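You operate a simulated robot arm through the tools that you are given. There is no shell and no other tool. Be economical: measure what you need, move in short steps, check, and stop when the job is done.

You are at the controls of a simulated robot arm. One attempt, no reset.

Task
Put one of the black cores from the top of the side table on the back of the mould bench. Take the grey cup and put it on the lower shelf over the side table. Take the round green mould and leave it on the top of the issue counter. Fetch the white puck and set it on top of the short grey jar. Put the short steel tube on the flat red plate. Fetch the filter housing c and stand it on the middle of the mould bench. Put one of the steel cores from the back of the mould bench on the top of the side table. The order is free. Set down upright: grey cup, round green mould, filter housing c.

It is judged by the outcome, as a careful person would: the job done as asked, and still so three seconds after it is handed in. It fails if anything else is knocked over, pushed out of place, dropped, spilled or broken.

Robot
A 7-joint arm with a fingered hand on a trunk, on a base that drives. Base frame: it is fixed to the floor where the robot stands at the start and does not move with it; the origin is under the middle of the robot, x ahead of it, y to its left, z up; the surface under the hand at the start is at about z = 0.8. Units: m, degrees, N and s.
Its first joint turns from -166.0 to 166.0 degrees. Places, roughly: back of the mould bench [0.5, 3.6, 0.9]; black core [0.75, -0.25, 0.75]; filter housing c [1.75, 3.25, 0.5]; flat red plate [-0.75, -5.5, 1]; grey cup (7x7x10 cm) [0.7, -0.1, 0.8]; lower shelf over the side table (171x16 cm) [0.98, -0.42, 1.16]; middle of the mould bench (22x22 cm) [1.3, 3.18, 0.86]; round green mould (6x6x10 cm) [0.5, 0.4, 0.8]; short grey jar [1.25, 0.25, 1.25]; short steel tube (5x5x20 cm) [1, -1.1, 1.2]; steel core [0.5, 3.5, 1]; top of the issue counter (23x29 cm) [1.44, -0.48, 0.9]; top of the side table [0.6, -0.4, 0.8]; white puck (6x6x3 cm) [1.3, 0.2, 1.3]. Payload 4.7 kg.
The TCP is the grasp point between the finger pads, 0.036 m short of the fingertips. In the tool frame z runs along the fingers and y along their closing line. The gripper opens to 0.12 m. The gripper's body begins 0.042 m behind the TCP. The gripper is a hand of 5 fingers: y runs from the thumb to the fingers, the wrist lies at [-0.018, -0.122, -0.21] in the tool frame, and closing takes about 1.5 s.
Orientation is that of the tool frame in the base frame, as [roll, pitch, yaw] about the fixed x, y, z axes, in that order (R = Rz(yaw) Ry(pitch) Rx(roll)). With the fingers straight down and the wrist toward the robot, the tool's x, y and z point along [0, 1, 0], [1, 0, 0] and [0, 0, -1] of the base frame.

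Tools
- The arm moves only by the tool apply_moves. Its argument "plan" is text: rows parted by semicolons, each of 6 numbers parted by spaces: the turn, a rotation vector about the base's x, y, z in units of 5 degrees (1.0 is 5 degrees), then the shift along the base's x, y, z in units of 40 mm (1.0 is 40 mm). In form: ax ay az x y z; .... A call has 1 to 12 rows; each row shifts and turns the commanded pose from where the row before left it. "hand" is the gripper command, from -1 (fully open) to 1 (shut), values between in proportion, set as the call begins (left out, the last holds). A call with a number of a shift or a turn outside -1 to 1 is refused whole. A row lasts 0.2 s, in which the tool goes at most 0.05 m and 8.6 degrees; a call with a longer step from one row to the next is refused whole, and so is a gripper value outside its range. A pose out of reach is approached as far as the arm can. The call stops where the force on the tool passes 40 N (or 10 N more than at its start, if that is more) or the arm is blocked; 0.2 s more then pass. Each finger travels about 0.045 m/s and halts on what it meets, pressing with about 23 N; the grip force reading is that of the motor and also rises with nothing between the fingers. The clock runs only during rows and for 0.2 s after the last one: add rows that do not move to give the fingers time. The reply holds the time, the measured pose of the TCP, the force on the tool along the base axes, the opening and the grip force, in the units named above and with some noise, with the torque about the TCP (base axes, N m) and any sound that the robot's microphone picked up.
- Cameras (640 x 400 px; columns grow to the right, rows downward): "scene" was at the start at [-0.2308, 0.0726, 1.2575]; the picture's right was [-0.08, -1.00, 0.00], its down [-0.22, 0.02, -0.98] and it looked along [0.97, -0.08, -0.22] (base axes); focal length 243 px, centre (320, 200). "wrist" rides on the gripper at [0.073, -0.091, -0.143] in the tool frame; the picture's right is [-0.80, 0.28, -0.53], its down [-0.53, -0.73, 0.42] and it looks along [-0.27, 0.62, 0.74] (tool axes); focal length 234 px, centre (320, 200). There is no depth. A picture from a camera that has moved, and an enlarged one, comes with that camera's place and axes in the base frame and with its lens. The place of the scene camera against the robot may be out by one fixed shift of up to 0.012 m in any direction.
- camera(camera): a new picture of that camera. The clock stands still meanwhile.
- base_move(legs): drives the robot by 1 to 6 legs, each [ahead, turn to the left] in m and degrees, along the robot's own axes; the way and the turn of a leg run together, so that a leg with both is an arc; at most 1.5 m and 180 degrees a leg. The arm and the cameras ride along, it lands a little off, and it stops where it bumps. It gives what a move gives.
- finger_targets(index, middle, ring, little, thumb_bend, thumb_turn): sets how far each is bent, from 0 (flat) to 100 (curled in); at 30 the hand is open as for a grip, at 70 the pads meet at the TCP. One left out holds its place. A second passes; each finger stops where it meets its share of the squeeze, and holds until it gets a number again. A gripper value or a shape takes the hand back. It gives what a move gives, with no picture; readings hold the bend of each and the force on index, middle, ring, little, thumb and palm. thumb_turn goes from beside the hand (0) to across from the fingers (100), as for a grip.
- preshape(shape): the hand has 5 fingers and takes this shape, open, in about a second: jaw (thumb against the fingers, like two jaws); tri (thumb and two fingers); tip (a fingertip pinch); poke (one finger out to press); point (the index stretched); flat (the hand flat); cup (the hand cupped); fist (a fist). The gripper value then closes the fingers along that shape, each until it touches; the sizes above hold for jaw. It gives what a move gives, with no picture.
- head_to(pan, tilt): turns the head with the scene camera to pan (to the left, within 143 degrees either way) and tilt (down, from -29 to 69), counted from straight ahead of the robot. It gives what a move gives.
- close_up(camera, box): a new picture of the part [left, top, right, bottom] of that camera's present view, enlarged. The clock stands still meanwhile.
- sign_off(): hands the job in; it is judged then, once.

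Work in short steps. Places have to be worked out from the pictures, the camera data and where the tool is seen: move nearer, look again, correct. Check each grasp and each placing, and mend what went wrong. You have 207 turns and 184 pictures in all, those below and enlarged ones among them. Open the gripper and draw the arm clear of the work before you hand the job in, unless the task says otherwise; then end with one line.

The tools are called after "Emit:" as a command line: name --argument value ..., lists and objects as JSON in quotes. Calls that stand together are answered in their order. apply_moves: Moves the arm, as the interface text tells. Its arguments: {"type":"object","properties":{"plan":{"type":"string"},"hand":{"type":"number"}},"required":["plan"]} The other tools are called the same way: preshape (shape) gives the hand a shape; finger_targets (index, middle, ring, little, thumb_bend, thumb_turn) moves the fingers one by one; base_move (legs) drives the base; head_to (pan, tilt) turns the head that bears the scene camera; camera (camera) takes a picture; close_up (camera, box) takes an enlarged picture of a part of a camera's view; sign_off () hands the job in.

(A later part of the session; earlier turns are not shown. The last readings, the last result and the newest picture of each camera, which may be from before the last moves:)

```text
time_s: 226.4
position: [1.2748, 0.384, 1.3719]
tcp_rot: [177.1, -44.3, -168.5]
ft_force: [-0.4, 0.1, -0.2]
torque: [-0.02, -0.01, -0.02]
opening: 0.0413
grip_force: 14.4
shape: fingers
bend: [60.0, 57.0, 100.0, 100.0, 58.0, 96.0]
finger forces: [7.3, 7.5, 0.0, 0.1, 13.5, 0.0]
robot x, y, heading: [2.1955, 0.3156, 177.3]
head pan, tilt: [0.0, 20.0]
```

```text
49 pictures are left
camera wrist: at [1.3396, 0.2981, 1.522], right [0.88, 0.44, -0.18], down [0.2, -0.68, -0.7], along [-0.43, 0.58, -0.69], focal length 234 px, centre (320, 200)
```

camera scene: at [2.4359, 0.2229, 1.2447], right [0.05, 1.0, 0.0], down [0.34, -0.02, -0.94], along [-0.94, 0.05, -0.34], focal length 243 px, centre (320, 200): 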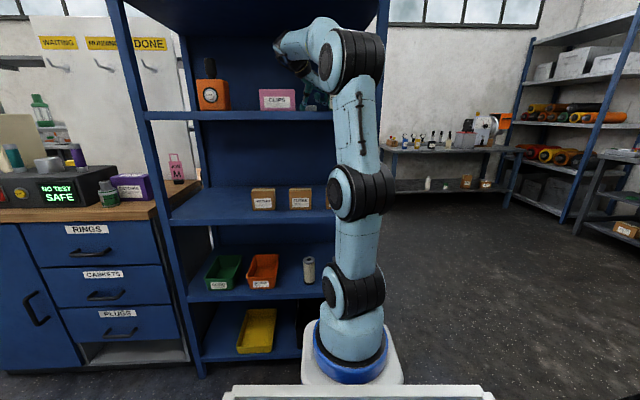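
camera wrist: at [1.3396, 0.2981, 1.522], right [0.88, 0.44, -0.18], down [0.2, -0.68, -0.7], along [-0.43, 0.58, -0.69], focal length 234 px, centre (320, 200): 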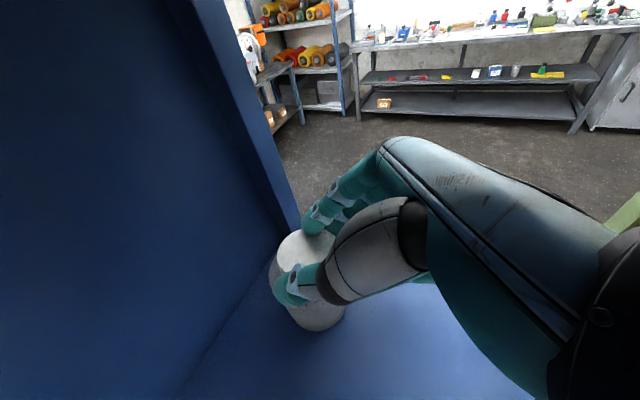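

Held. Lower back onto the lid and release.

Emit:
apply_moves --plan "0 0 0 0 0 -.1;0 0 0 0 0 -.06;0 0 0 0 0 0"

Emit:
finger_targets --index 46 --middle 47 --thumb_bend 49

Emit:
apply_moves --plan "0 0 0 0 0 .08;0 0 0 0 0 0"

Emit:
finger_targets --index 38 --middle 38 --thumb_bend 40

Emit:
apply_moves --plan "0 0 0 .3 .06 .05;0 0 0 .4 .08 .05;0 0 0 .5 .1 0;0 0 0 .7 .14 0;0 0 0 0 0 0"

Emit:
close_up --camera "wrist" --box '[180, 190, 340, 320]'

```text
time_s: 227.2
position: [1.2753, 0.3838, 1.3654]
tcp_rot: [177.2, -44.5, -168.6]
ft_force: [-0.4, 0.5, 4.2]
torque: [0.14, 0.12, -0.01]
opening: 0.0413
grip_force: 13.9
shape: fingers
bend: [60.0, 57.0, 100.0, 100.0, 58.0, 96.0]
finger forces: [7.6, 7.7, 0.1, 0.0, 13.5, 0.0]
robot x, y, heading: [2.1961, 0.3148, 177.1]
head pan, tilt: [0.0, 20.0]
```

```text
time_s: 228.2
position: [1.2755, 0.3842, 1.3654]
tcp_rot: [176.9, -44.4, -168.3]
ft_force: [-0.8, 1.0, 0.1]
torque: [0.0, 0.01, -0.03]
opening: 0.07
grip_force: 0.1
shape: fingers
bend: [46.0, 47.0, 100.0, 100.0, 49.0, 97.0]
finger forces: [0.1, 0.0, 0.0, 0.0, 0.1, 0.0]
robot x, y, heading: [2.1969, 0.3157, 177.1]
head pan, tilt: [0.0, 20.0]
```

```text
time_s: 228.8
position: [1.2752, 0.3844, 1.3681]
tcp_rot: [177.2, -44.4, -168.5]
ft_force: [0.7, 0.0, 0.2]
torque: [0.03, 0.02, -0.02]
opening: 0.0702
grip_force: 0.0
shape: fingers
bend: [46.0, 47.0, 100.0, 100.0, 49.0, 97.0]
finger forces: [0.0, 0.0, 0.1, 0.0, 0.1, 0.1]
robot x, y, heading: [2.1918, 0.3154, 177.2]
head pan, tilt: [0.0, 20.0]
```

```text
time_s: 229.8
position: [1.2756, 0.3844, 1.3689]
tcp_rot: [177.1, -44.3, -168.5]
ft_force: [0.0, -0.4, 0.8]
torque: [0.0, -0.05, 0.01]
opening: 0.0955
grip_force: 0.1
shape: fingers
bend: [38.0, 38.0, 100.0, 100.0, 40.0, 97.0]
finger forces: [0.0, 0.0, 0.0, 0.1, 0.0, 0.0]
robot x, y, heading: [2.1948, 0.315, 176.9]
head pan, tilt: [0.0, 20.0]
```

```text
time_s: 231.0
position: [1.3512, 0.4015, 1.3729]
tcp_rot: [176.9, -44.4, -168.4]
ft_force: [-0.2, -0.1, 0.7]
torque: [0.01, -0.01, 0.03]
opening: 0.0957
grip_force: 0.1
shape: fingers
bend: [38.0, 38.0, 100.0, 100.0, 40.0, 98.0]
finger forces: [0.0, 0.1, 0.0, 0.1, 0.0, 0.1]
robot x, y, heading: [2.1957, 0.3158, 177.1]
head pan, tilt: [0.0, 20.0]
```

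```text
3.08 times, centred on (260, 255) of wrist
camera zoom: at [1.4162, 0.3134, 1.5236], right [0.88, 0.44, -0.18], down [0.2, -0.68, -0.7], along [-0.43, 0.58, -0.69], focal length 720 px, centre (505, 31)
```

zoom: 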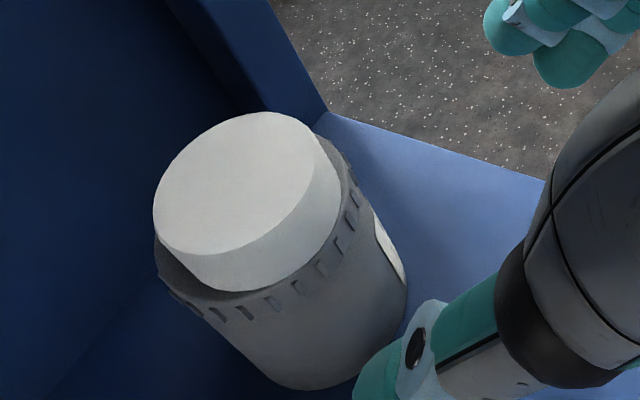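

The puck sits centred and flat on the jar. I close the fingers to be slim and withdraw over the gap, shifting left of the post.

Emit:
finger_targets --index 75 --middle 75 --thumb_bend 60

Emit:
apply_moves --plan "-.2 1 0 .4 -.5 .1;-.2 1 0 .6 -.5 .1;0 0 0 .8 -.4 0;0 0 0 .9 0 0;0 0 0 .9 0 0;0 0 0 .9 0 0;0 0 0 .9 0 0;0 0 0 .9 0 0;0 0 0 0 0 0"

Emit:
camera --camera "wrist"

Emit:
camera --camera "scene"

```text
time_s: 232.0
position: [1.3511, 0.3999, 1.3727]
tcp_rot: [176.9, -44.4, -168.3]
ft_force: [-0.7, -0.8, -0.5]
torque: [0.01, -0.01, -0.02]
opening: 0.0086
grip_force: 0.1
shape: fingers
bend: [75.0, 75.0, 100.0, 100.0, 60.0, 98.0]
finger forces: [0.1, 0.1, 0.0, 0.0, 0.0, 0.1]
robot x, y, heading: [2.1969, 0.3124, 177.4]
head pan, tilt: [0.0, 20.0]
```

```text
time_s: 234.0
position: [1.6049, 0.3441, 1.3826]
tcp_rot: [177.2, -54.5, -168.5]
ft_force: [0.1, -0.2, -1.2]
torque: [-0.02, 0.0, 0.03]
opening: 0.0083
grip_force: 0.1
shape: fingers
bend: [75.0, 75.0, 100.0, 100.0, 60.0, 98.0]
finger forces: [0.0, 0.0, 0.1, 0.1, 0.1, 0.0]
robot x, y, heading: [2.1964, 0.3186, 177.3]
head pan, tilt: [0.0, 20.0]
```

```text
47 pictures are left
camera wrist: at [1.6952, 0.2622, 1.522], right [0.84, 0.43, -0.34], down [0.08, -0.71, -0.7], along [-0.54, 0.56, -0.63], focal length 234 px, centre (320, 200)
```

wrist: 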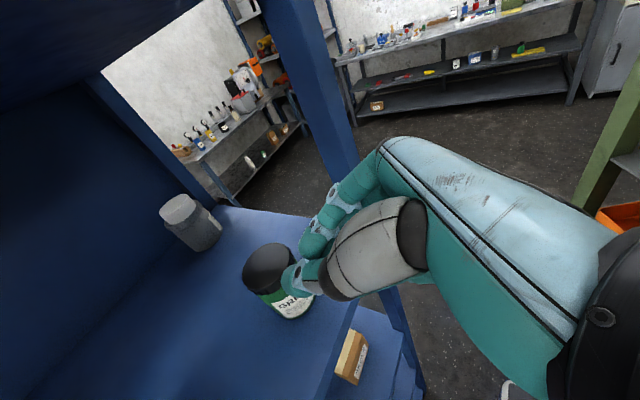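

```text
46 pictures are left
camera scene: at [2.4347, 0.2235, 1.2455], right [0.05, 1.0, 0.0], down [0.34, -0.02, -0.94], along [-0.94, 0.05, -0.34], focal length 243 px, centre (320, 200)
```

scene: 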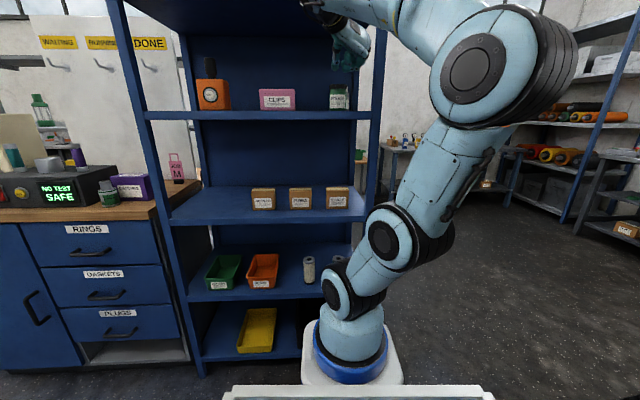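

I check that the puck is still on the jar.

Emit:
close_up --camera "wrist" --box '[120, 160, 340, 330]'

```text
2.35 times, centred on (230, 245) of wrist
camera zoom: at [1.6952, 0.2622, 1.522], right [0.84, 0.43, -0.34], down [0.08, -0.71, -0.7], along [-0.54, 0.56, -0.63], focal length 551 px, centre (532, 94)
```

zoom: 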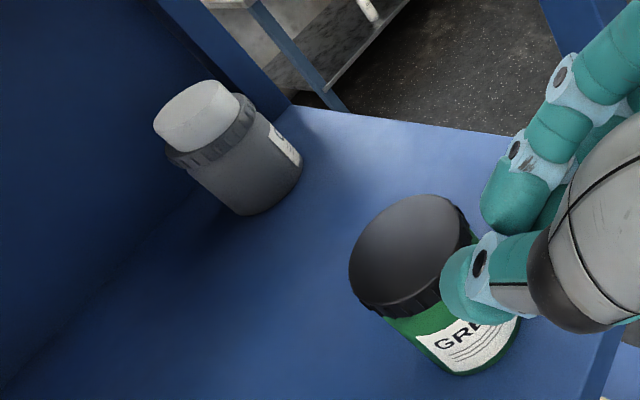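

The puck is stable on the jar. Next the steel tube: retract the arm and drive back around to the front of the side table.

Emit:
apply_moves --plan "0 0 0 .9 0 0;0 0 0 .9 0 0;0 0 0 .6 0 0;0 0 0 0 0 0" --hand -1

Emit:
base_move --legs '[[0, 90], [1.5, 0], [1.4, 0], [0, -87], [1.5, 0], [0.6, 0]]'

```text
time_s: 235.0
position: [1.7, 0.3446, 1.3803]
tcp_rot: [177.1, -54.6, -168.4]
ft_force: [-0.3, 0.4, 0.2]
torque: [0.02, 0.0, -0.01]
opening: 0.095
grip_force: 0.0
shape: jaw
bend: [26.0, 35.0, 33.0, 33.0, 53.0, 99.0]
finger forces: [0.0, 0.0, 0.0, 0.1, 0.0, 0.0]
robot x, y, heading: [2.1979, 0.3113, 177.1]
head pan, tilt: [0.0, 20.0]
```

```text
time_s: 266.8
position: [-0.4283, -2.6897, 1.3795]
tcp_rot: [177.0, -54.6, -163.3]
ft_force: [0.1, 1.0, -0.3]
torque: [0.02, -0.02, 0.01]
opening: 0.1197
grip_force: 0.0
shape: jaw
bend: [30.0, 30.0, 30.0, 30.0, 30.0, 98.0]
finger forces: [0.0, 0.1, 0.0, 0.0, 0.0, 0.1]
robot x, y, heading: [0.0681, -2.6751, -178.0]
head pan, tilt: [0.0, 20.0]
```

Emit:
base_move --legs '[[0, -90], [1.45, 0], [0, -92]]'

Emit:
camera --camera "scene"

Emit:
camera --camera "wrist"

```text
time_s: 280.3
position: [0.4028, -0.9237, 1.3821]
tcp_rot: [177.3, -54.7, 51.6]
ft_force: [0.9, 0.4, -0.3]
torque: [-0.01, 0.0, 0.01]
opening: 0.1197
grip_force: 0.3
shape: jaw
bend: [30.0, 30.0, 30.0, 30.0, 30.0, 98.0]
finger forces: [0.1, 0.0, 0.0, 0.1, 0.0, 0.0]
robot x, y, heading: [0.0068, -1.2186, 37.4]
head pan, tilt: [0.0, 20.0]
stopped in leg 3: the robot was blocked; the commanded pose is now the measured one
```

```text
44 pictures are left
camera scene: at [-0.2269, -1.2989, 1.2455], right [0.61, -0.79, 0.0], down [-0.27, -0.21, -0.94], along [0.75, 0.57, -0.34], focal length 243 px, centre (320, 200)
```

scene: 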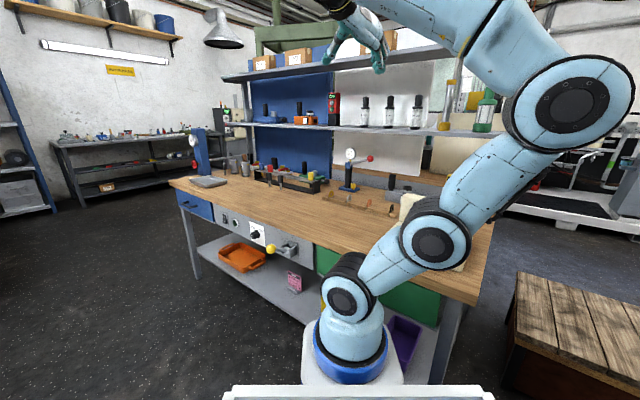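

```text
43 pictures are left
camera wrist: at [0.2827, -0.9192, 1.5212], right [-0.36, -0.87, -0.35], down [-0.52, 0.49, -0.7], along [0.78, -0.07, -0.63], focal length 234 px, centre (320, 200)
```

wrist: 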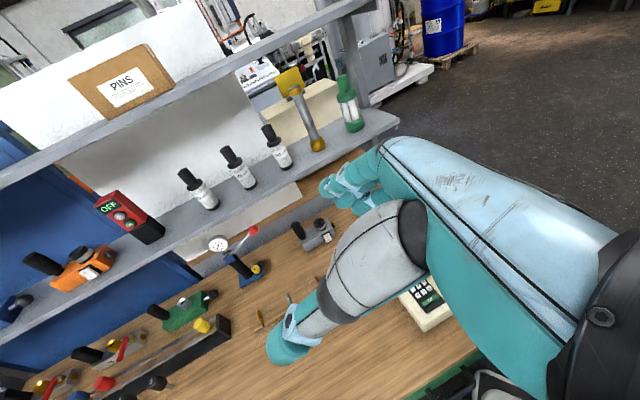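

Base front bumped the table edge. I back off, reposition to face the table squarely at y≈−1.1.

Emit:
base_move --legs '[[-0.2, 0], [0, 53], [0.24, 0], [0, -90], [0.14, 0]]'

Emit:
camera --camera "wrist"

```text
time_s: 290.4
position: [0.4714, -1.1028, 1.3807]
tcp_rot: [177.1, -54.8, 15.4]
ft_force: [-0.4, -0.1, 0.5]
torque: [0.01, 0.01, 0.03]
opening: 0.1198
grip_force: 0.0
shape: jaw
bend: [30.0, 30.0, 30.0, 30.0, 30.0, 98.0]
finger forces: [0.1, 0.1, 0.1, 0.1, 0.0, 0.1]
robot x, y, heading: [-0.0258, -1.0984, 1.2]
head pan, tilt: [0.0, 20.0]
```

```text
42 pictures are left
camera wrist: at [0.3783, -1.0256, 1.5212], right [-0.81, -0.48, -0.35], down [-0.12, 0.7, -0.7], along [0.58, -0.52, -0.63], focal length 234 px, centre (320, 200)
```

wrist: 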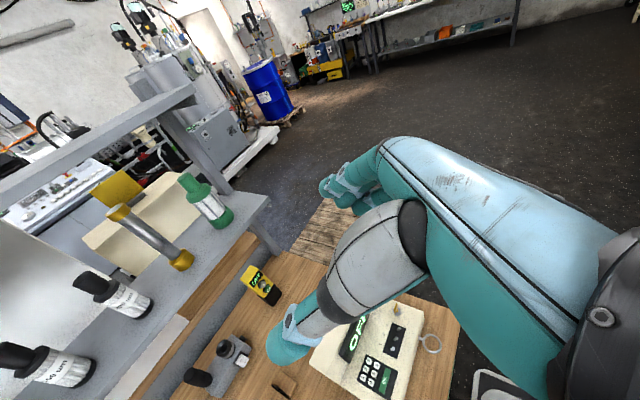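

Tube (steel with brass ends) stands at (0.97, −1.056), top z≈1.35. I flatten the hand to a≈75°, yaw to straight ahead, and approach to 13 cm in front of it.

Emit:
apply_moves --plan ".26 -.96 0 0 0 0;.26 -.96 0 0 0 0;.26 -.96 0 0 0 0;.26 -.96 0 0.5 0.1 0;0 0 -1 .9 .1 -.2;0 0 -1 .9 .1 -.2;0 0 -.4 .9 .1 -.2;0 0 0 1 .1 -.3;0 0 0 1 .1 -.3;0 0 0 1 .1 -.3;0 0 0 1 .1 -.3;0 0 0 0 0 0"

Emit:
camera --camera "wrist"

```text
time_s: 293.0
position: [0.7602, -1.0692, 1.3067]
tcp_rot: [177.5, -74.7, 3.0]
ft_force: [0.4, 0.2, 0.3]
torque: [0.04, 0.02, 0.01]
opening: 0.1196
grip_force: 0.0
shape: jaw
bend: [30.0, 30.0, 30.0, 30.0, 30.0, 98.0]
finger forces: [0.0, 0.1, 0.0, 0.0, 0.1, 0.1]
robot x, y, heading: [-0.0253, -1.1057, 1.2]
head pan, tilt: [0.0, 20.0]
```

```text
41 pictures are left
camera wrist: at [0.6416, -0.9756, 1.4156], right [-0.72, -0.29, -0.63], down [0.26, 0.73, -0.63], along [0.65, -0.62, -0.44], focal length 234 px, centre (320, 200)
```

wrist: 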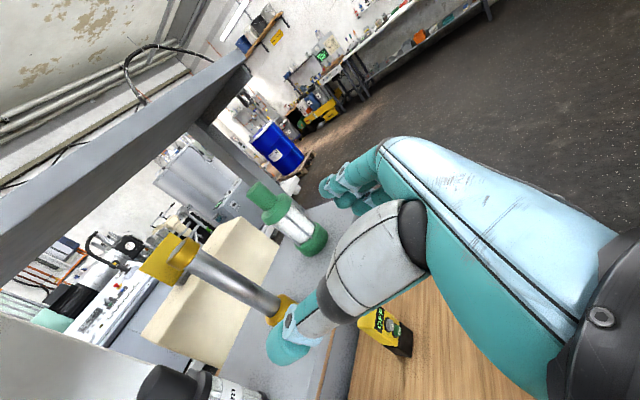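

Slide in to the tube at z≈1.255.

Emit:
apply_moves --plan "0 0 0 .85 .05 -.25;0 0 0 .85 .05 -.25;0 0 0 .85 .05 -.25;0 0 0 .85 .05 -.25;0 0 0 .85 .05 -.2;0 0 0 .7 .05 -.1;0 0 0 0 0 0"

Emit:
camera --camera "wrist"

```text
time_s: 294.6
position: [0.9589, -1.0569, 1.2562]
tcp_rot: [177.3, -74.8, 3.1]
ft_force: [-0.1, 0.1, -0.1]
torque: [-0.03, 0.01, 0.0]
opening: 0.1197
grip_force: 0.0
shape: jaw
bend: [30.0, 30.0, 30.0, 30.0, 30.0, 98.0]
finger forces: [0.0, 0.0, 0.0, 0.1, 0.1, 0.0]
robot x, y, heading: [-0.0221, -1.103, 1.2]
head pan, tilt: [0.0, 20.0]
```

```text
40 pictures are left
camera wrist: at [0.8395, -0.9653, 1.3649], right [-0.72, -0.29, -0.63], down [0.26, 0.73, -0.63], along [0.65, -0.62, -0.44], focal length 234 px, centre (320, 200)
```

wrist: 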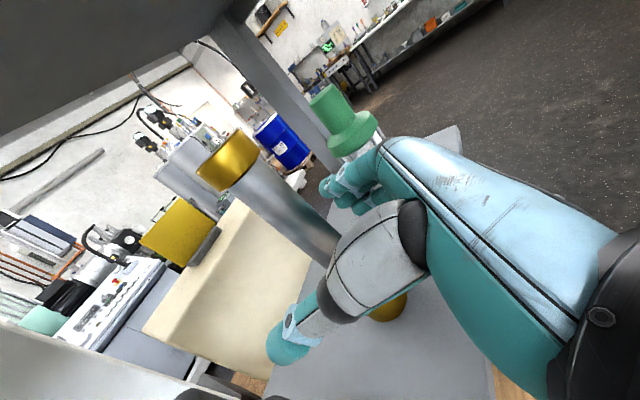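

The tube is between thumb and fingers; close the hand fully.

Emit:
apply_moves --plan "0 0 0 0 0 0;0 0 0 0 0 0;0 0 0 0 0 0;0 0 0 0 0 0;0 0 0 0 0 0;0 0 0 0 0 0;0 0 0 0 0 0;0 0 0 0 0 0" --hand 1

Emit:
apply_moves --plan "0 0 0 0 0 .3;0 0 0 0 0 .3;0 0 0 0 0 0"

Emit:
camera --camera "wrist"

```text
time_s: 296.4
position: [0.9591, -1.058, 1.2571]
tcp_rot: [177.2, -74.7, 3.4]
ft_force: [-0.4, -2.0, 1.0]
torque: [-0.21, 0.1, 0.03]
opening: 0.0204
grip_force: 22.9
shape: jaw
bend: [73.0, 60.0, 56.0, 63.0, 76.0, 100.0]
finger forces: [9.8, 3.8, 2.5, 3.0, 17.5, 0.1]
robot x, y, heading: [-0.0244, -1.0996, 0.8]
head pan, tilt: [0.0, 20.0]
```

```text
time_s: 297.2
position: [0.9579, -1.0566, 1.2813]
tcp_rot: [177.5, -74.6, 3.0]
ft_force: [0.7, 0.1, -3.1]
torque: [0.0, 0.02, 0.0]
opening: 0.0205
grip_force: 23.0
shape: jaw
bend: [73.0, 60.0, 56.0, 71.0, 77.0, 100.0]
finger forces: [10.3, 4.0, 2.7, 0.4, 15.4, 0.1]
robot x, y, heading: [-0.0214, -1.1017, 1.1]
head pan, tilt: [0.0, 20.0]
```

```text
39 pictures are left
camera wrist: at [0.8395, -0.9651, 1.3885], right [-0.72, -0.29, -0.63], down [0.26, 0.73, -0.63], along [0.65, -0.62, -0.44], focal length 234 px, centre (320, 200)
```

wrist: 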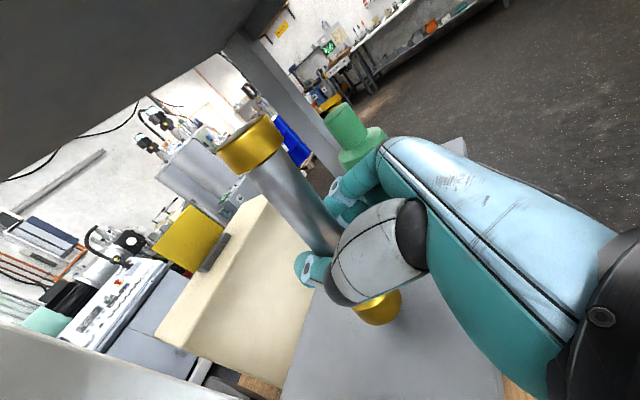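

Tube lifted securely. Withdraw it from the shelf.

Emit:
apply_moves --plan "0 0 0 -.8 0 0;0 0 0 -.9 0 0;0 0 0 -.9 0 0;0 0 0 -.9 0 0;0 0 0 -.9 0 0;0 0 0 -.9 0 0;0 0 0 -.9 0 0;0 0 0 -.9 0 0;0 0 0 -.9 0 0;0 0 0 -.9 0 0;0 0 0 0 0 0"

Emit:
base_move --legs '[[-0.14, 0], [0, -75], [1.4, 0], [0, -15], [1.0, 0]]'

Emit:
camera --camera "scene"

```text
time_s: 299.6
position: [0.6026, -1.0581, 1.2822]
tcp_rot: [177.7, -74.6, 2.9]
ft_force: [1.0, 0.3, -3.3]
torque: [0.06, 0.04, 0.03]
opening: 0.0206
grip_force: 22.7
shape: jaw
bend: [73.0, 60.0, 56.0, 71.0, 77.0, 100.0]
finger forces: [10.1, 3.6, 2.6, 0.5, 15.1, 0.0]
robot x, y, heading: [-0.0224, -1.1031, 1.1]
head pan, tilt: [0.0, 20.0]
```

```text
time_s: 316.3
position: [0.2735, -4.0424, 1.281]
tcp_rot: [177.4, -74.8, -86.2]
ft_force: [-0.9, 0.2, -3.9]
torque: [0.05, -0.01, 0.01]
opening: 0.0203
grip_force: 23.6
shape: jaw
bend: [73.0, 60.0, 56.0, 71.0, 77.0, 100.0]
finger forces: [9.9, 3.6, 2.7, 0.3, 14.9, 0.0]
robot x, y, heading: [0.2257, -3.4122, -88.0]
head pan, tilt: [0.0, 20.0]
```

```text
38 pictures are left
camera scene: at [0.3009, -3.1759, 1.2455], right [-1.0, -0.03, 0.0], down [-0.01, 0.34, -0.94], along [0.03, -0.94, -0.34], focal length 243 px, centre (320, 200)
```

scene: 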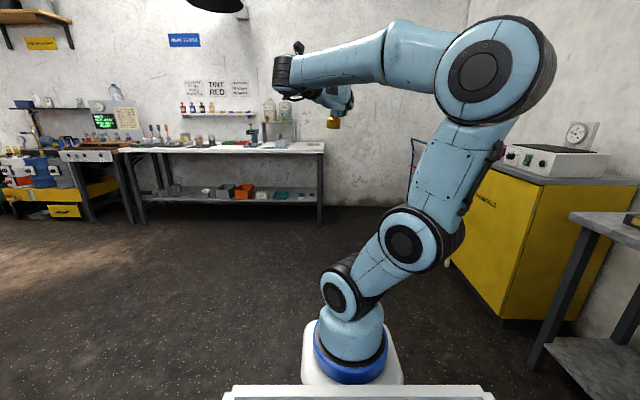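

The yellow cabinet is to the right; the red plate should be beyond it. Drive on 1.5 m and look right.

Emit:
base_move --legs '[[1.4, 0]]'

Emit:
head_to --pan -65 --tilt 22

Emit:
camera --camera "scene"

```text
time_s: 323.2
position: [0.3093, -5.4319, 1.2824]
tcp_rot: [177.4, -74.6, -86.6]
ft_force: [0.4, -0.7, -2.4]
torque: [0.01, 0.01, 0.02]
opening: 0.0204
grip_force: 22.9
shape: jaw
bend: [73.0, 60.0, 56.0, 71.0, 77.0, 100.0]
finger forces: [9.9, 3.5, 2.7, 0.3, 14.8, 0.0]
robot x, y, heading: [0.2632, -4.8068, -88.6]
head pan, tilt: [0.0, 20.0]
```

```text
time_s: 324.6
position: [0.31, -5.4313, 1.282]
tcp_rot: [177.3, -74.6, -86.5]
ft_force: [-0.2, -0.4, -3.7]
torque: [0.0, -0.03, -0.01]
opening: 0.0202
grip_force: 22.7
shape: jaw
bend: [73.0, 60.0, 56.0, 71.0, 77.0, 100.0]
finger forces: [9.9, 3.4, 2.7, 0.3, 14.7, 0.1]
robot x, y, heading: [0.2649, -4.8046, -88.4]
head pan, tilt: [-65.0, 22.0]
```

```text
37 pictures are left
camera scene: at [0.2573, -4.5148, 1.2422], right [-0.45, 0.89, 0.0], down [0.34, 0.17, -0.93], along [-0.83, -0.41, -0.37], focal length 243 px, centre (320, 200)
```

scene: 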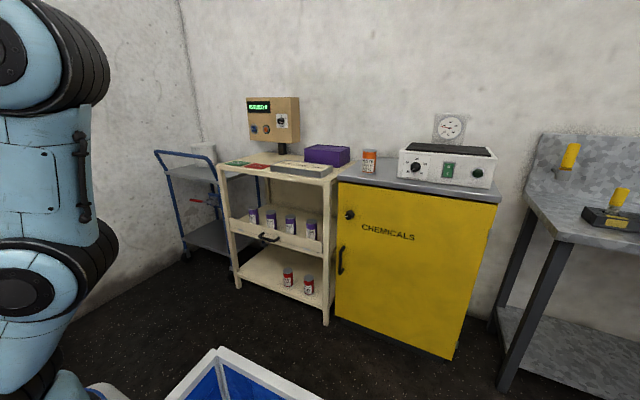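

Emit:
close_up --camera "scene" --box '[205, 130, 365, 230]'

```text
4.00 times, centred on (285, 180) of scene
camera zoom: at [0.2573, -4.5148, 1.2422], right [-0.45, 0.89, 0.0], down [0.34, 0.17, -0.93], along [-0.83, -0.41, -0.37], focal length 971 px, centre (460, 280)
```

zoom: 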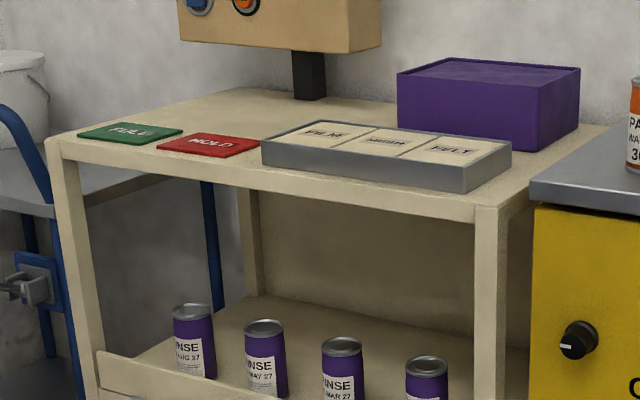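

The red plate lies flat on the cream cart, centre ≈(−0.769, −5.40), top z≈0.92. I drive to about (0.1, −5.37) facing −x.

Emit:
base_move --legs '[[0, -17], [0.58, 0], [0, -74]]'

Emit:
head_to --pan 0 --tilt 25

Emit:
camera --camera "scene"

```text
time_s: 332.1
position: [-0.5193, -5.4078, 1.2817]
tcp_rot: [177.6, -74.6, -177.0]
ft_force: [0.2, -0.2, -4.0]
torque: [-0.01, 0.0, 0.03]
opening: 0.0203
grip_force: 23.3
shape: jaw
bend: [73.0, 61.0, 56.0, 71.0, 77.0, 100.0]
finger forces: [9.7, 3.4, 2.8, 0.1, 14.5, 0.1]
robot x, y, heading: [0.1107, -5.3607, -178.7]
head pan, tilt: [-65.0, 22.0]
```

```text
time_s: 333.4
position: [-0.5181, -5.4073, 1.2806]
tcp_rot: [177.5, -74.6, -176.9]
ft_force: [-0.2, 0.4, -4.1]
torque: [-0.02, -0.01, 0.01]
opening: 0.0203
grip_force: 22.8
shape: jaw
bend: [73.0, 61.0, 56.0, 71.0, 77.0, 100.0]
finger forces: [9.8, 3.4, 2.7, 0.1, 14.5, 0.1]
robot x, y, heading: [0.11, -5.3589, -178.8]
head pan, tilt: [0.0, 25.0]
```

```text
35 pictures are left
camera scene: at [0.3544, -5.4361, 1.2374], right [-0.02, 1.0, 0.0], down [0.42, 0.01, -0.91], along [-0.91, -0.02, -0.42], focal length 243 px, centre (320, 200)
```

scene: 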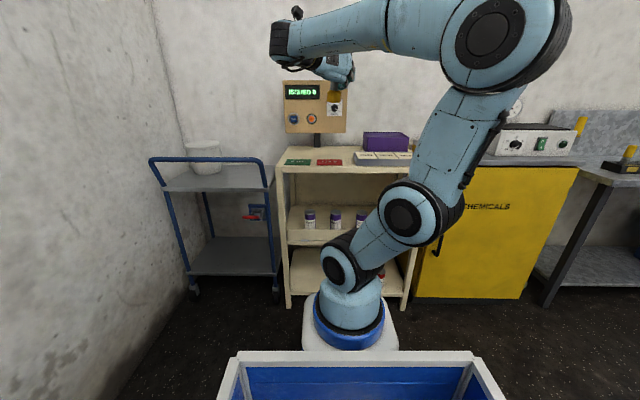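

Emit:
close_up --camera "scene" --box '[270, 30, 400, 180]'

Emit:
camera --camera "wrist"

```text
2.67 times, centred on (335, 105) of scene
camera zoom: at [0.3544, -5.4361, 1.2374], right [-0.02, 1.0, 0.0], down [0.42, 0.01, -0.91], along [-0.91, -0.02, -0.42], focal length 647 px, centre (280, 453)
```

zoom: 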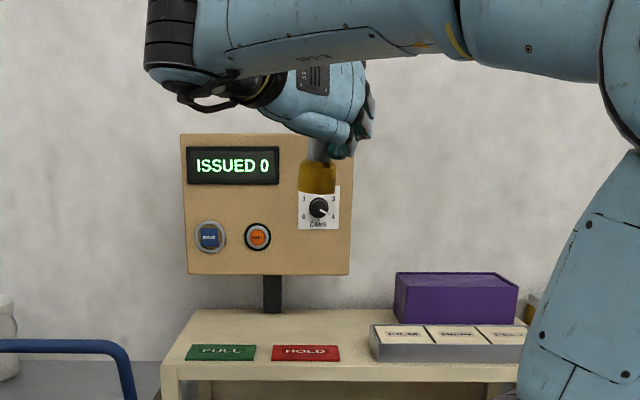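

```text
33 pictures are left
camera wrist: at [-0.397, -5.4976, 1.3894], right [0.72, 0.3, -0.63], down [-0.26, -0.73, -0.63], along [-0.65, 0.62, -0.44], focal length 234 px, centre (320, 200)
```

wrist: 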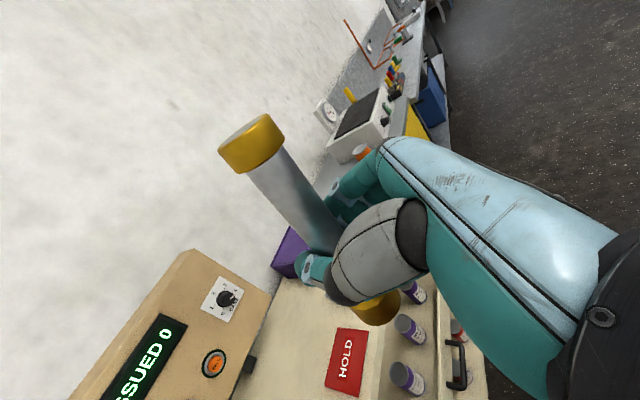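

Tube leans about 12° (bottom toward the thumb side). I correct with a roll about x, move over the plate (≈(−0.77, −5.415)) and lower to z≈1.06.

Emit:
apply_moves --plan ".8 0 0 0 0 0;.8 0 0 0 0 0;.8 0 0 -1 0 0;0 0 0 -1 0 0;0 0 0 -1 0 0;0 0 0 -1 0 0;0 0 0 -1 -.1 0;0 0 0 -1 -.1 0;0 0 0 0 0 -1;0 0 0 0 0 -1;0 0 0 0 0 -1;0 0 0 0 0 -1"

Emit:
apply_moves --plan "0 0 0 0 0 -1;0 0 0 0 0 -.5;0 0 0 0 0 0"

Emit:
close_up --camera "scene" --box '[260, 60, 420, 180]'

Emit:
camera --camera "wrist"

```text
time_s: 336.0
position: [-0.7553, -5.4177, 1.1213]
tcp_rot: [139.7, -70.1, -140.7]
ft_force: [0.4, 0.7, -2.7]
torque: [-0.05, -0.05, -0.01]
opening: 0.02
grip_force: 22.8
shape: jaw
bend: [73.0, 61.0, 56.0, 71.0, 77.0, 100.0]
finger forces: [9.6, 3.3, 2.5, 0.1, 14.7, 0.0]
robot x, y, heading: [0.1087, -5.3639, -178.7]
head pan, tilt: [0.0, 25.0]
```

```text
time_s: 336.8
position: [-0.7576, -5.415, 1.0629]
tcp_rot: [139.6, -70.1, -140.7]
ft_force: [-0.6, 0.6, -3.9]
torque: [-0.02, 0.03, 0.0]
opening: 0.0201
grip_force: 22.6
shape: jaw
bend: [73.0, 61.0, 56.0, 71.0, 77.0, 100.0]
finger forces: [9.5, 3.3, 2.7, 0.1, 14.6, 0.0]
robot x, y, heading: [0.1108, -5.3612, -178.5]
head pan, tilt: [0.0, 25.0]
```

```text
3.33 times, centred on (340, 120) of scene
camera zoom: at [0.3543, -5.4362, 1.2374], right [-0.02, 1.0, 0.0], down [0.42, 0.01, -0.91], along [-0.91, -0.02, -0.42], focal length 809 px, centre (253, 467)
```

zoom: 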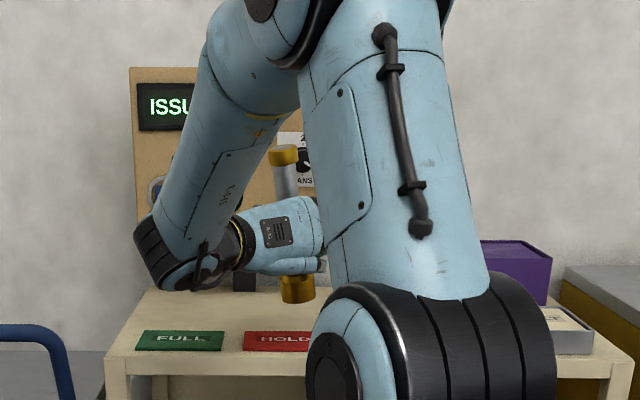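

```text
31 pictures are left
camera wrist: at [-0.6364, -5.5256, 1.1486], right [0.72, 0.42, -0.56], down [-0.26, -0.58, -0.77], along [-0.65, 0.7, -0.31], focal length 234 px, centre (320, 200)
```

wrist: 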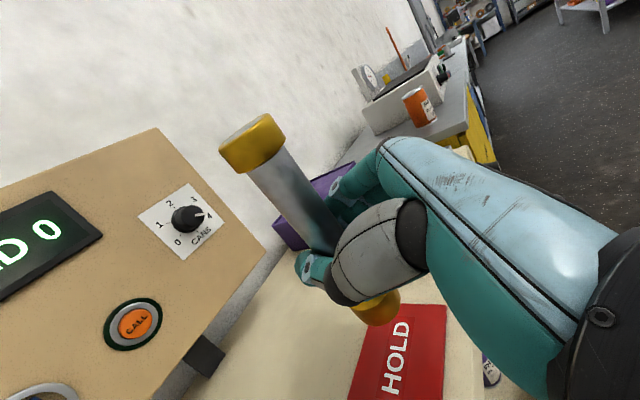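

Nearly vertical and above the plate centre. Trim the roll by −4° and lower to contact.

Emit:
apply_moves --plan "-.8 0 0 0 0 -.3;0 0 0 0 0 -.4;0 0 0 0 0 -.25;0 0 0 0 0 0"

Emit:
apply_moves --plan "0 0 0 0 0 -.1;0 0 0 0 0 -.1;0 0 0 0 0 0"

```text
time_s: 337.8
position: [-0.7598, -5.4154, 1.0253]
tcp_rot: [150.4, -72.4, -150.8]
ft_force: [0.5, -0.1, -3.9]
torque: [-0.04, -0.01, -0.05]
opening: 0.0203
grip_force: 23.3
shape: jaw
bend: [73.0, 61.0, 56.0, 71.0, 77.0, 100.0]
finger forces: [9.5, 3.3, 2.6, 0.0, 14.5, 0.0]
robot x, y, heading: [0.1095, -5.3599, -178.6]
head pan, tilt: [0.0, 25.0]
```

```text
time_s: 338.6
position: [-0.7584, -5.4157, 1.0167]
tcp_rot: [150.4, -72.4, -150.7]
ft_force: [0.5, -0.3, -2.4]
torque: [-0.02, -0.02, 0.02]
opening: 0.0203
grip_force: 23.1
shape: jaw
bend: [73.0, 61.0, 56.0, 71.0, 77.0, 100.0]
finger forces: [9.5, 3.3, 2.7, 0.1, 14.5, 0.0]
robot x, y, heading: [0.1123, -5.3609, -178.5]
head pan, tilt: [0.0, 25.0]
```

Emit:
apply_moves --plan "0 0 0 0 0 -.1;0 0 0 0 0 -.05;0 0 0 0 0 0"

Emit:
apply_moves --plan "0 0 0 0 0 -.1;0 0 0 0 0 0"

Emit:
camera --camera "wrist"

```text
time_s: 339.4
position: [-0.758, -5.414, 1.0099]
tcp_rot: [150.3, -72.3, -150.8]
ft_force: [-0.4, 0.0, -4.3]
torque: [-0.02, -0.04, 0.04]
opening: 0.02
grip_force: 22.8
shape: jaw
bend: [73.0, 61.0, 56.0, 71.0, 77.0, 100.0]
finger forces: [9.5, 3.4, 2.7, 0.2, 14.4, 0.0]
robot x, y, heading: [0.1078, -5.3644, -178.8]
head pan, tilt: [0.0, 25.0]
```

```text
time_s: 340.0
position: [-0.7575, -5.4152, 1.0069]
tcp_rot: [150.2, -72.3, -150.6]
ft_force: [-0.7, -0.7, -3.4]
torque: [-0.05, -0.03, 0.0]
opening: 0.0201
grip_force: 22.6
shape: jaw
bend: [73.0, 61.0, 56.0, 71.0, 77.0, 100.0]
finger forces: [9.5, 3.2, 2.7, 0.1, 14.5, 0.1]
robot x, y, heading: [0.1075, -5.3638, -178.8]
head pan, tilt: [0.0, 25.0]
```

```text
30 pictures are left
camera wrist: at [-0.637, -5.5199, 1.1002], right [0.72, 0.38, -0.58], down [-0.26, -0.63, -0.73], along [-0.65, 0.67, -0.35], focal length 234 px, centre (320, 200)
```

wrist: 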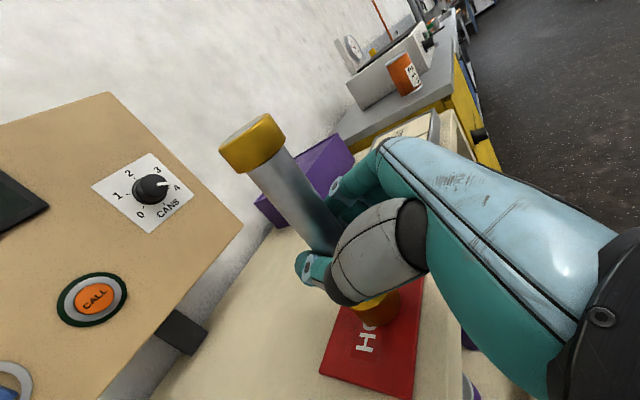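

The base is ~1 cm above the plate and ~1.5 cm off-centre; shift (−12, −12 mm) and continue lowering.

Emit:
apply_moves --plan "0 0 0 -.3 -.3 0;0 0 0 0 0 -.1;0 0 0 0 0 -.08;0 0 0 0 0 0"

Emit:
apply_moves --plan "0 0 0 0 0 -.1;0 0 0 0 0 0"

Emit:
apply_moves --plan "0 0 0 0 0 -.1;0 0 0 0 0 0"

```text
time_s: 341.0
position: [-0.7701, -5.4259, 1.0011]
tcp_rot: [149.4, -72.5, -149.9]
ft_force: [-3.6, 3.8, 16.4]
torque: [0.27, 0.28, -0.04]
opening: 0.0203
grip_force: 23.0
shape: jaw
bend: [73.0, 60.0, 56.0, 71.0, 78.0, 100.0]
finger forces: [12.8, 5.2, 3.3, 0.2, 14.6, 0.0]
robot x, y, heading: [0.11, -5.3634, -178.8]
head pan, tilt: [0.0, 25.0]
```

```text
time_s: 341.6
position: [-0.7708, -5.4253, 0.9975]
tcp_rot: [150.0, -72.5, -150.5]
ft_force: [-6.6, 1.7, 26.5]
torque: [0.37, 0.34, 0.06]
opening: 0.0206
grip_force: 23.2
shape: jaw
bend: [73.0, 60.0, 56.0, 71.0, 79.0, 100.0]
finger forces: [13.7, 5.5, 2.8, 0.9, 15.3, 0.1]
robot x, y, heading: [0.1082, -5.3599, -178.9]
head pan, tilt: [0.0, 25.0]
```

```text
time_s: 342.2
position: [-0.7705, -5.4256, 0.9917]
tcp_rot: [149.9, -72.4, -150.4]
ft_force: [-6.5, 1.9, 28.0]
torque: [0.36, 0.3, 0.04]
opening: 0.0206
grip_force: 22.5
shape: jaw
bend: [73.0, 60.0, 56.0, 71.0, 79.0, 98.0]
finger forces: [12.6, 4.7, 2.6, 1.7, 16.5, 0.0]
robot x, y, heading: [0.1098, -5.3626, -178.8]
head pan, tilt: [0.0, 25.0]
```

The tube is firmly on the plate. Check uprightness before releasing.

Emit:
camera --camera "wrist"

Emit:
close_up --camera "scene" --box '[260, 60, 420, 180]'

```text
29 pictures are left
camera wrist: at [-0.6489, -5.531, 1.0861], right [0.71, 0.38, -0.59], down [-0.26, -0.63, -0.73], along [-0.65, 0.67, -0.35], focal length 234 px, centre (320, 200)
```

wrist: 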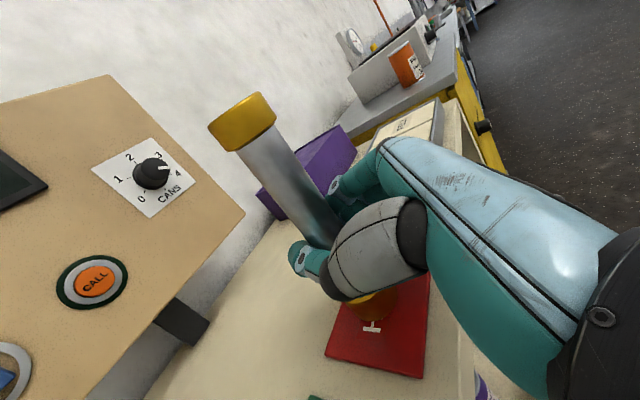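

```text
3.33 times, centred on (340, 120) of scene
camera zoom: at [0.3551, -5.436, 1.2372], right [-0.02, 1.0, 0.0], down [0.42, 0.01, -0.91], along [-0.91, -0.02, -0.42], focal length 809 px, centre (253, 467)
```

zoom: 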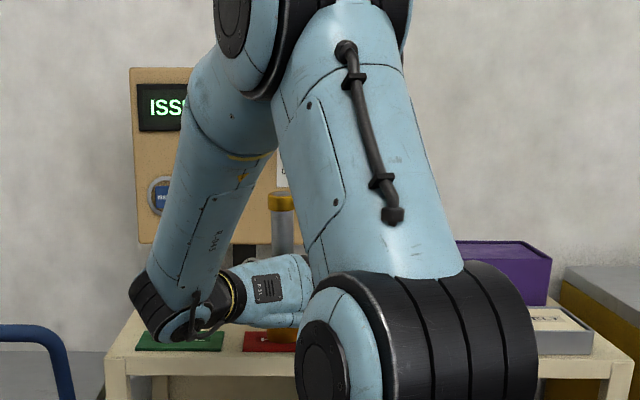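

The tube stands vertical on the plate. Release gradually.

Emit:
apply_moves --plan "0 0 0 0 0 .12;0 0 0 0 0 0;0 0 0 0 0 0;0 0 0 0 0 0" --hand 0.1

Emit:
apply_moves --plan "0 0 0 0 0 0;0 0 0 0 0 0;0 0 0 0 0 0;0 0 0 0 0 0;0 0 0 0 0 0" --hand -1

Emit:
apply_moves --plan "0 0 0 .5 .03 0;0 0 0 .8 .05 0;0 0 0 .8 .05 0.1;0 0 0 1 0 .3;0 0 0 1 0 .5;0 0 0 1 0 .7;0 0 0 0 0 0"

Emit:
camera --camera "wrist"

```text
time_s: 343.2
position: [-0.7707, -5.4267, 0.9943]
tcp_rot: [150.2, -72.1, -150.7]
ft_force: [0.4, -0.2, 0.1]
torque: [0.04, 0.01, 0.0]
opening: 0.0533
grip_force: 0.1
shape: jaw
bend: [74.0, 47.0, 44.0, 42.0, 72.0, 100.0]
finger forces: [0.0, 0.0, 0.0, 0.0, 0.1, 0.0]
robot x, y, heading: [0.1092, -5.3626, -178.8]
head pan, tilt: [0.0, 25.0]
```

```text
time_s: 344.4
position: [-0.7715, -5.4265, 0.9959]
tcp_rot: [150.0, -72.3, -150.5]
ft_force: [-0.6, -0.1, 0.6]
torque: [0.02, -0.02, 0.02]
opening: 0.1197
grip_force: 0.0
shape: jaw
bend: [30.0, 30.0, 30.0, 30.0, 30.0, 98.0]
finger forces: [0.0, 0.1, 0.1, 0.0, 0.0, 0.1]
robot x, y, heading: [0.1066, -5.3637, -178.9]
head pan, tilt: [0.0, 25.0]
```

```text
time_s: 346.0
position: [-0.5658, -5.4217, 1.0591]
tcp_rot: [150.2, -72.2, -150.8]
ft_force: [0.0, -0.3, -0.6]
torque: [0.0, 0.02, 0.05]
opening: 0.1197
grip_force: 0.0
shape: jaw
bend: [30.0, 30.0, 30.0, 30.0, 30.0, 98.0]
finger forces: [0.0, 0.0, 0.1, 0.0, 0.0, 0.0]
robot x, y, heading: [0.1099, -5.3618, -178.9]
head pan, tilt: [0.0, 25.0]
```

```text
27 pictures are left
camera wrist: at [-0.4447, -5.5269, 1.1534], right [0.72, 0.38, -0.58], down [-0.26, -0.63, -0.73], along [-0.65, 0.67, -0.35], focal length 234 px, centre (320, 200)
```

wrist: 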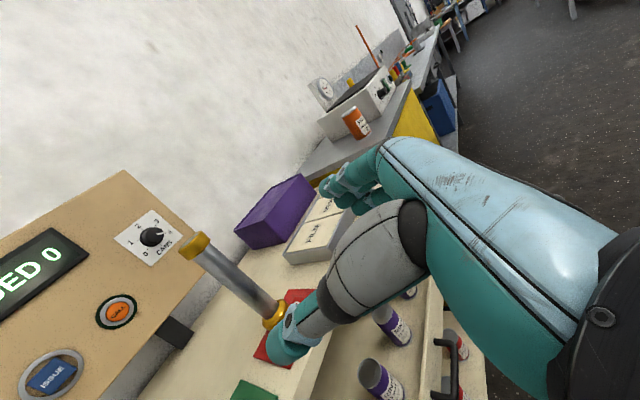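

The tube stands on the red plate. Next the black core: drive back north to the front of the side table at y≈−0.28.

Emit:
base_move --legs '[[0, -88], [1.5, 0], [1.5, 0], [1.5, 0], [0.55, 0], [0, -93]]'

Emit:
camera --camera "wrist"

```text
time_s: 347.3
position: [-0.5673, -5.3691, 1.0573]
tcp_rot: [145.9, -71.7, -152.7]
ft_force: [0.3, 0.0, 0.6]
torque: [-0.05, -0.03, -0.01]
opening: 0.12
grip_force: 0.2
shape: jaw
bend: [30.0, 30.0, 30.0, 30.0, 30.0, 98.0]
finger forces: [0.1, 0.1, 0.0, 0.0, 0.0, 0.0]
robot x, y, heading: [0.1125, -5.3516, 176.5]
head pan, tilt: [0.0, 25.0]
stopped in leg 1: the robot was blocked; the commanded pose is now the measured one
```

```text
26 pictures are left
camera wrist: at [-0.4573, -5.4879, 1.1487], right [0.75, 0.32, -0.58], down [-0.32, -0.58, -0.74], along [-0.57, 0.75, -0.34], focal length 234 px, centre (320, 200)
```

wrist: 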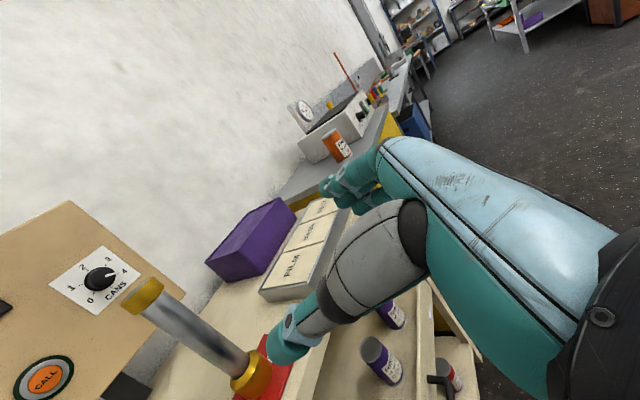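

The rear is near the far bench. I retract the hand a bit, turn left, back up diagonally away, then head north.

Emit:
apply_moves --plan "0 0 0 .9 0 .3;0 0 0 .9 0 .5;0 0 0 .9 0 .5;0 0 0 .5 0 .5;0 0 0 0 0 0"

Emit:
base_move --legs '[[0, 30], [-0.8, 0], [0, -100]]'

```text
time_s: 348.5
position: [-0.4378, -5.364, 1.1288]
tcp_rot: [146.3, -71.7, -153.2]
ft_force: [-0.1, 0.3, -0.1]
torque: [-0.04, 0.01, 0.06]
opening: 0.1199
grip_force: 0.1
shape: jaw
bend: [30.0, 30.0, 30.0, 30.0, 30.0, 98.0]
finger forces: [0.1, 0.0, 0.0, 0.1, 0.0, 0.0]
robot x, y, heading: [0.1105, -5.3565, 176.5]
head pan, tilt: [0.0, 25.0]
```

```text
time_s: 358.6
position: [0.6344, -4.48, 1.1278]
tcp_rot: [146.2, -71.6, 135.7]
ft_force: [-0.6, 0.3, 0.5]
torque: [0.01, -0.01, 0.02]
opening: 0.1197
grip_force: 0.1
shape: jaw
bend: [30.0, 30.0, 30.0, 30.0, 30.0, 98.0]
finger forces: [0.0, 0.0, 0.0, 0.1, 0.1, 0.0]
robot x, y, heading: [0.8251, -4.9968, 104.9]
head pan, tilt: [0.0, 25.0]
```

Emit:
base_move --legs '[[0, 5], [1.4, 0], [1.25, 0], [0, -19.5]]'

Emit:
base_move --legs '[[1.5, 0], [0.7, 0], [0, -90]]'

Emit:
camera --camera "wrist"

```text
time_s: 373.0
position: [-0.215, -1.984, 1.1289]
tcp_rot: [146.4, -71.7, 123.5]
ft_force: [-0.5, 0.0, -0.5]
torque: [-0.01, -0.04, 0.02]
opening: 0.1196
grip_force: 0.1
shape: jaw
bend: [30.0, 30.0, 30.0, 30.0, 30.0, 98.0]
finger forces: [0.0, 0.0, 0.1, 0.0, 0.0, 0.0]
robot x, y, heading: [-0.1398, -2.5292, 92.9]
head pan, tilt: [0.0, 25.0]
```

```text
time_s: 387.8
position: [0.2964, -0.2545, 1.1278]
tcp_rot: [146.3, -71.6, 32.7]
ft_force: [-0.2, -0.2, 0.9]
torque: [-0.01, 0.03, 0.01]
opening: 0.1198
grip_force: 0.0
shape: jaw
bend: [30.0, 30.0, 30.0, 30.0, 30.0, 98.0]
finger forces: [0.0, 0.1, 0.0, 0.0, 0.0, 0.0]
robot x, y, heading: [-0.2494, -0.3219, 2.4]
head pan, tilt: [0.0, 25.0]
```

```text
25 pictures are left
camera wrist: at [0.1779, -0.1465, 1.2199], right [-0.72, -0.39, -0.58], down [0.26, 0.61, -0.74], along [0.64, -0.69, -0.34], focal length 234 px, centre (320, 200)
```

wrist: 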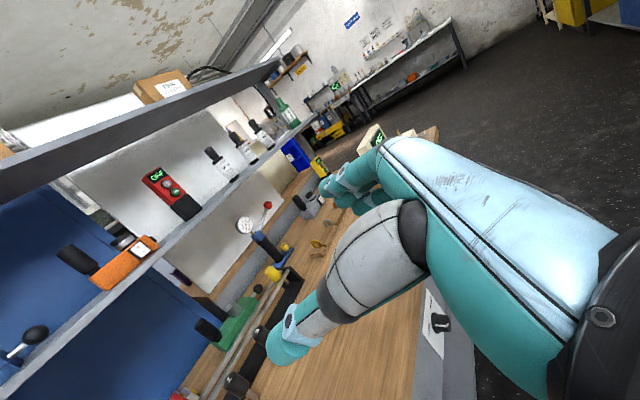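

I advance 0.2 m, level the hand (undo the roll, tilt to a≈52°), curl ring/little, and go to a point in front of core 3.

Emit:
base_move --legs '[[0, -2.4], [0.2, 0]]'

Emit:
finger_targets --ring 100 --little 100 --index 42 --middle 42 --thumb_bend 42

Emit:
apply_moves --plan ".8 0 0 0 0 -.5;.8 .3 0 0 0 -.5;0 1 0 .2 0 -.5;0 1 0 .2 0 -.5;0 1 0 .2 0 -.5;0 .8 0 .2 0 -.5;0 0 0 0 0 0"

Emit:
camera --camera "wrist"

```text
time_s: 389.8
position: [0.4983, -0.2756, 1.1277]
tcp_rot: [146.1, -71.6, 30.7]
ft_force: [-0.4, -0.4, 0.1]
torque: [-0.02, 0.04, -0.01]
opening: 0.12
grip_force: 0.0
shape: jaw
bend: [30.0, 30.0, 30.0, 30.0, 30.0, 98.0]
finger forces: [0.0, 0.1, 0.1, 0.0, 0.0, 0.0]
robot x, y, heading: [-0.0496, -0.3236, 0.1]
head pan, tilt: [0.0, 25.0]
```

```text
time_s: 390.8
position: [0.4976, -0.2772, 1.1285]
tcp_rot: [146.1, -71.7, 30.8]
ft_force: [-0.2, -0.7, -0.4]
torque: [0.04, -0.03, -0.01]
opening: 0.0878
grip_force: 0.0
shape: fingers
bend: [42.0, 42.0, 100.0, 100.0, 42.0, 98.0]
finger forces: [0.0, 0.0, 0.1, 0.0, 0.1, 0.0]
robot x, y, heading: [-0.0514, -0.3258, 0.0]
head pan, tilt: [0.0, 25.0]
```

```text
time_s: 392.4
position: [0.5281, -0.2761, 1.0084]
tcp_rot: [175.7, -53.7, 2.5]
ft_force: [-0.7, -0.3, 0.1]
torque: [0.0, 0.02, -0.01]
opening: 0.0878
grip_force: 0.1
shape: fingers
bend: [42.0, 42.0, 100.0, 100.0, 42.0, 98.0]
finger forces: [0.0, 0.1, 0.0, 0.0, 0.1, 0.0]
robot x, y, heading: [-0.0543, -0.3233, 0.1]
head pan, tilt: [0.0, 25.0]
```

```text
24 pictures are left
camera wrist: at [0.4587, -0.1777, 1.1487], right [-0.9, -0.28, -0.33], down [0.04, 0.7, -0.71], along [0.43, -0.66, -0.62], focal length 234 px, centre (320, 200)
```

wrist: 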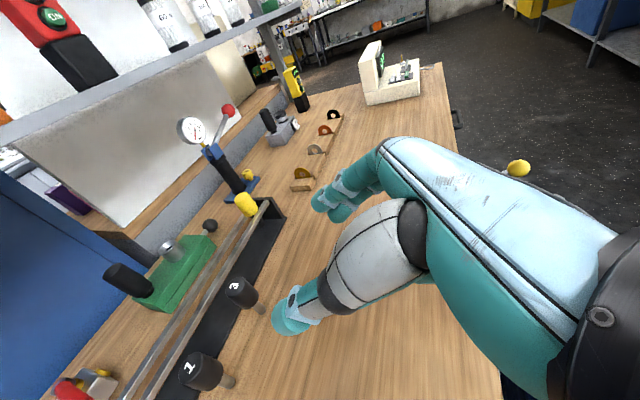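

Core 3 at (0.726, −0.280), head centre z≈0.863. Approach along the fingers and stop just at it.

Emit:
apply_moves --plan "0 0 0 .55 -.03 -.52;0 0 0 .55 -.03 -.52;0 0 0 .55 -.03 -.52;0 0 0 .5 -.03 -.5;0 0 0 .6 .02 -.44;0 0 0 .6 .02 -.44;0 0 0 .6 .02 -.44;0 0 0 .55 .02 -.42;0 0 0 0 0 0"

Emit:
camera --camera "wrist"

```text
time_s: 394.4
position: [0.7101, -0.276, 0.8569]
tcp_rot: [176.0, -53.8, 2.3]
ft_force: [-0.3, 0.1, 0.0]
torque: [-0.01, 0.0, 0.02]
opening: 0.0877
grip_force: 0.1
shape: fingers
bend: [42.0, 42.0, 100.0, 100.0, 42.0, 98.0]
finger forces: [0.1, 0.1, 0.1, 0.1, 0.0, 0.0]
robot x, y, heading: [-0.0489, -0.3237, 0.1]
head pan, tilt: [0.0, 25.0]
```

```text
23 pictures are left
camera wrist: at [0.6392, -0.1772, 0.9967], right [-0.9, -0.28, -0.33], down [0.04, 0.7, -0.71], along [0.43, -0.66, -0.62], focal length 234 px, centre (320, 200)
```

wrist: 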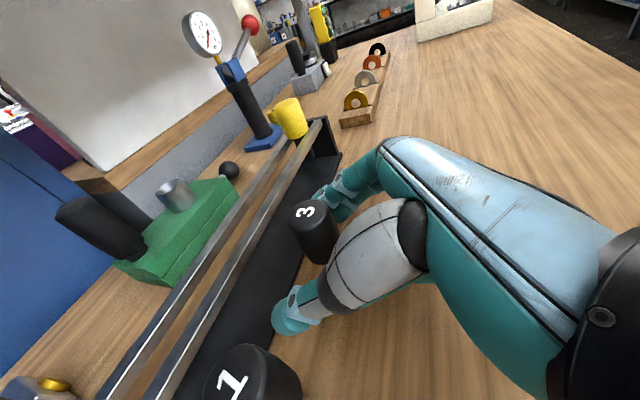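

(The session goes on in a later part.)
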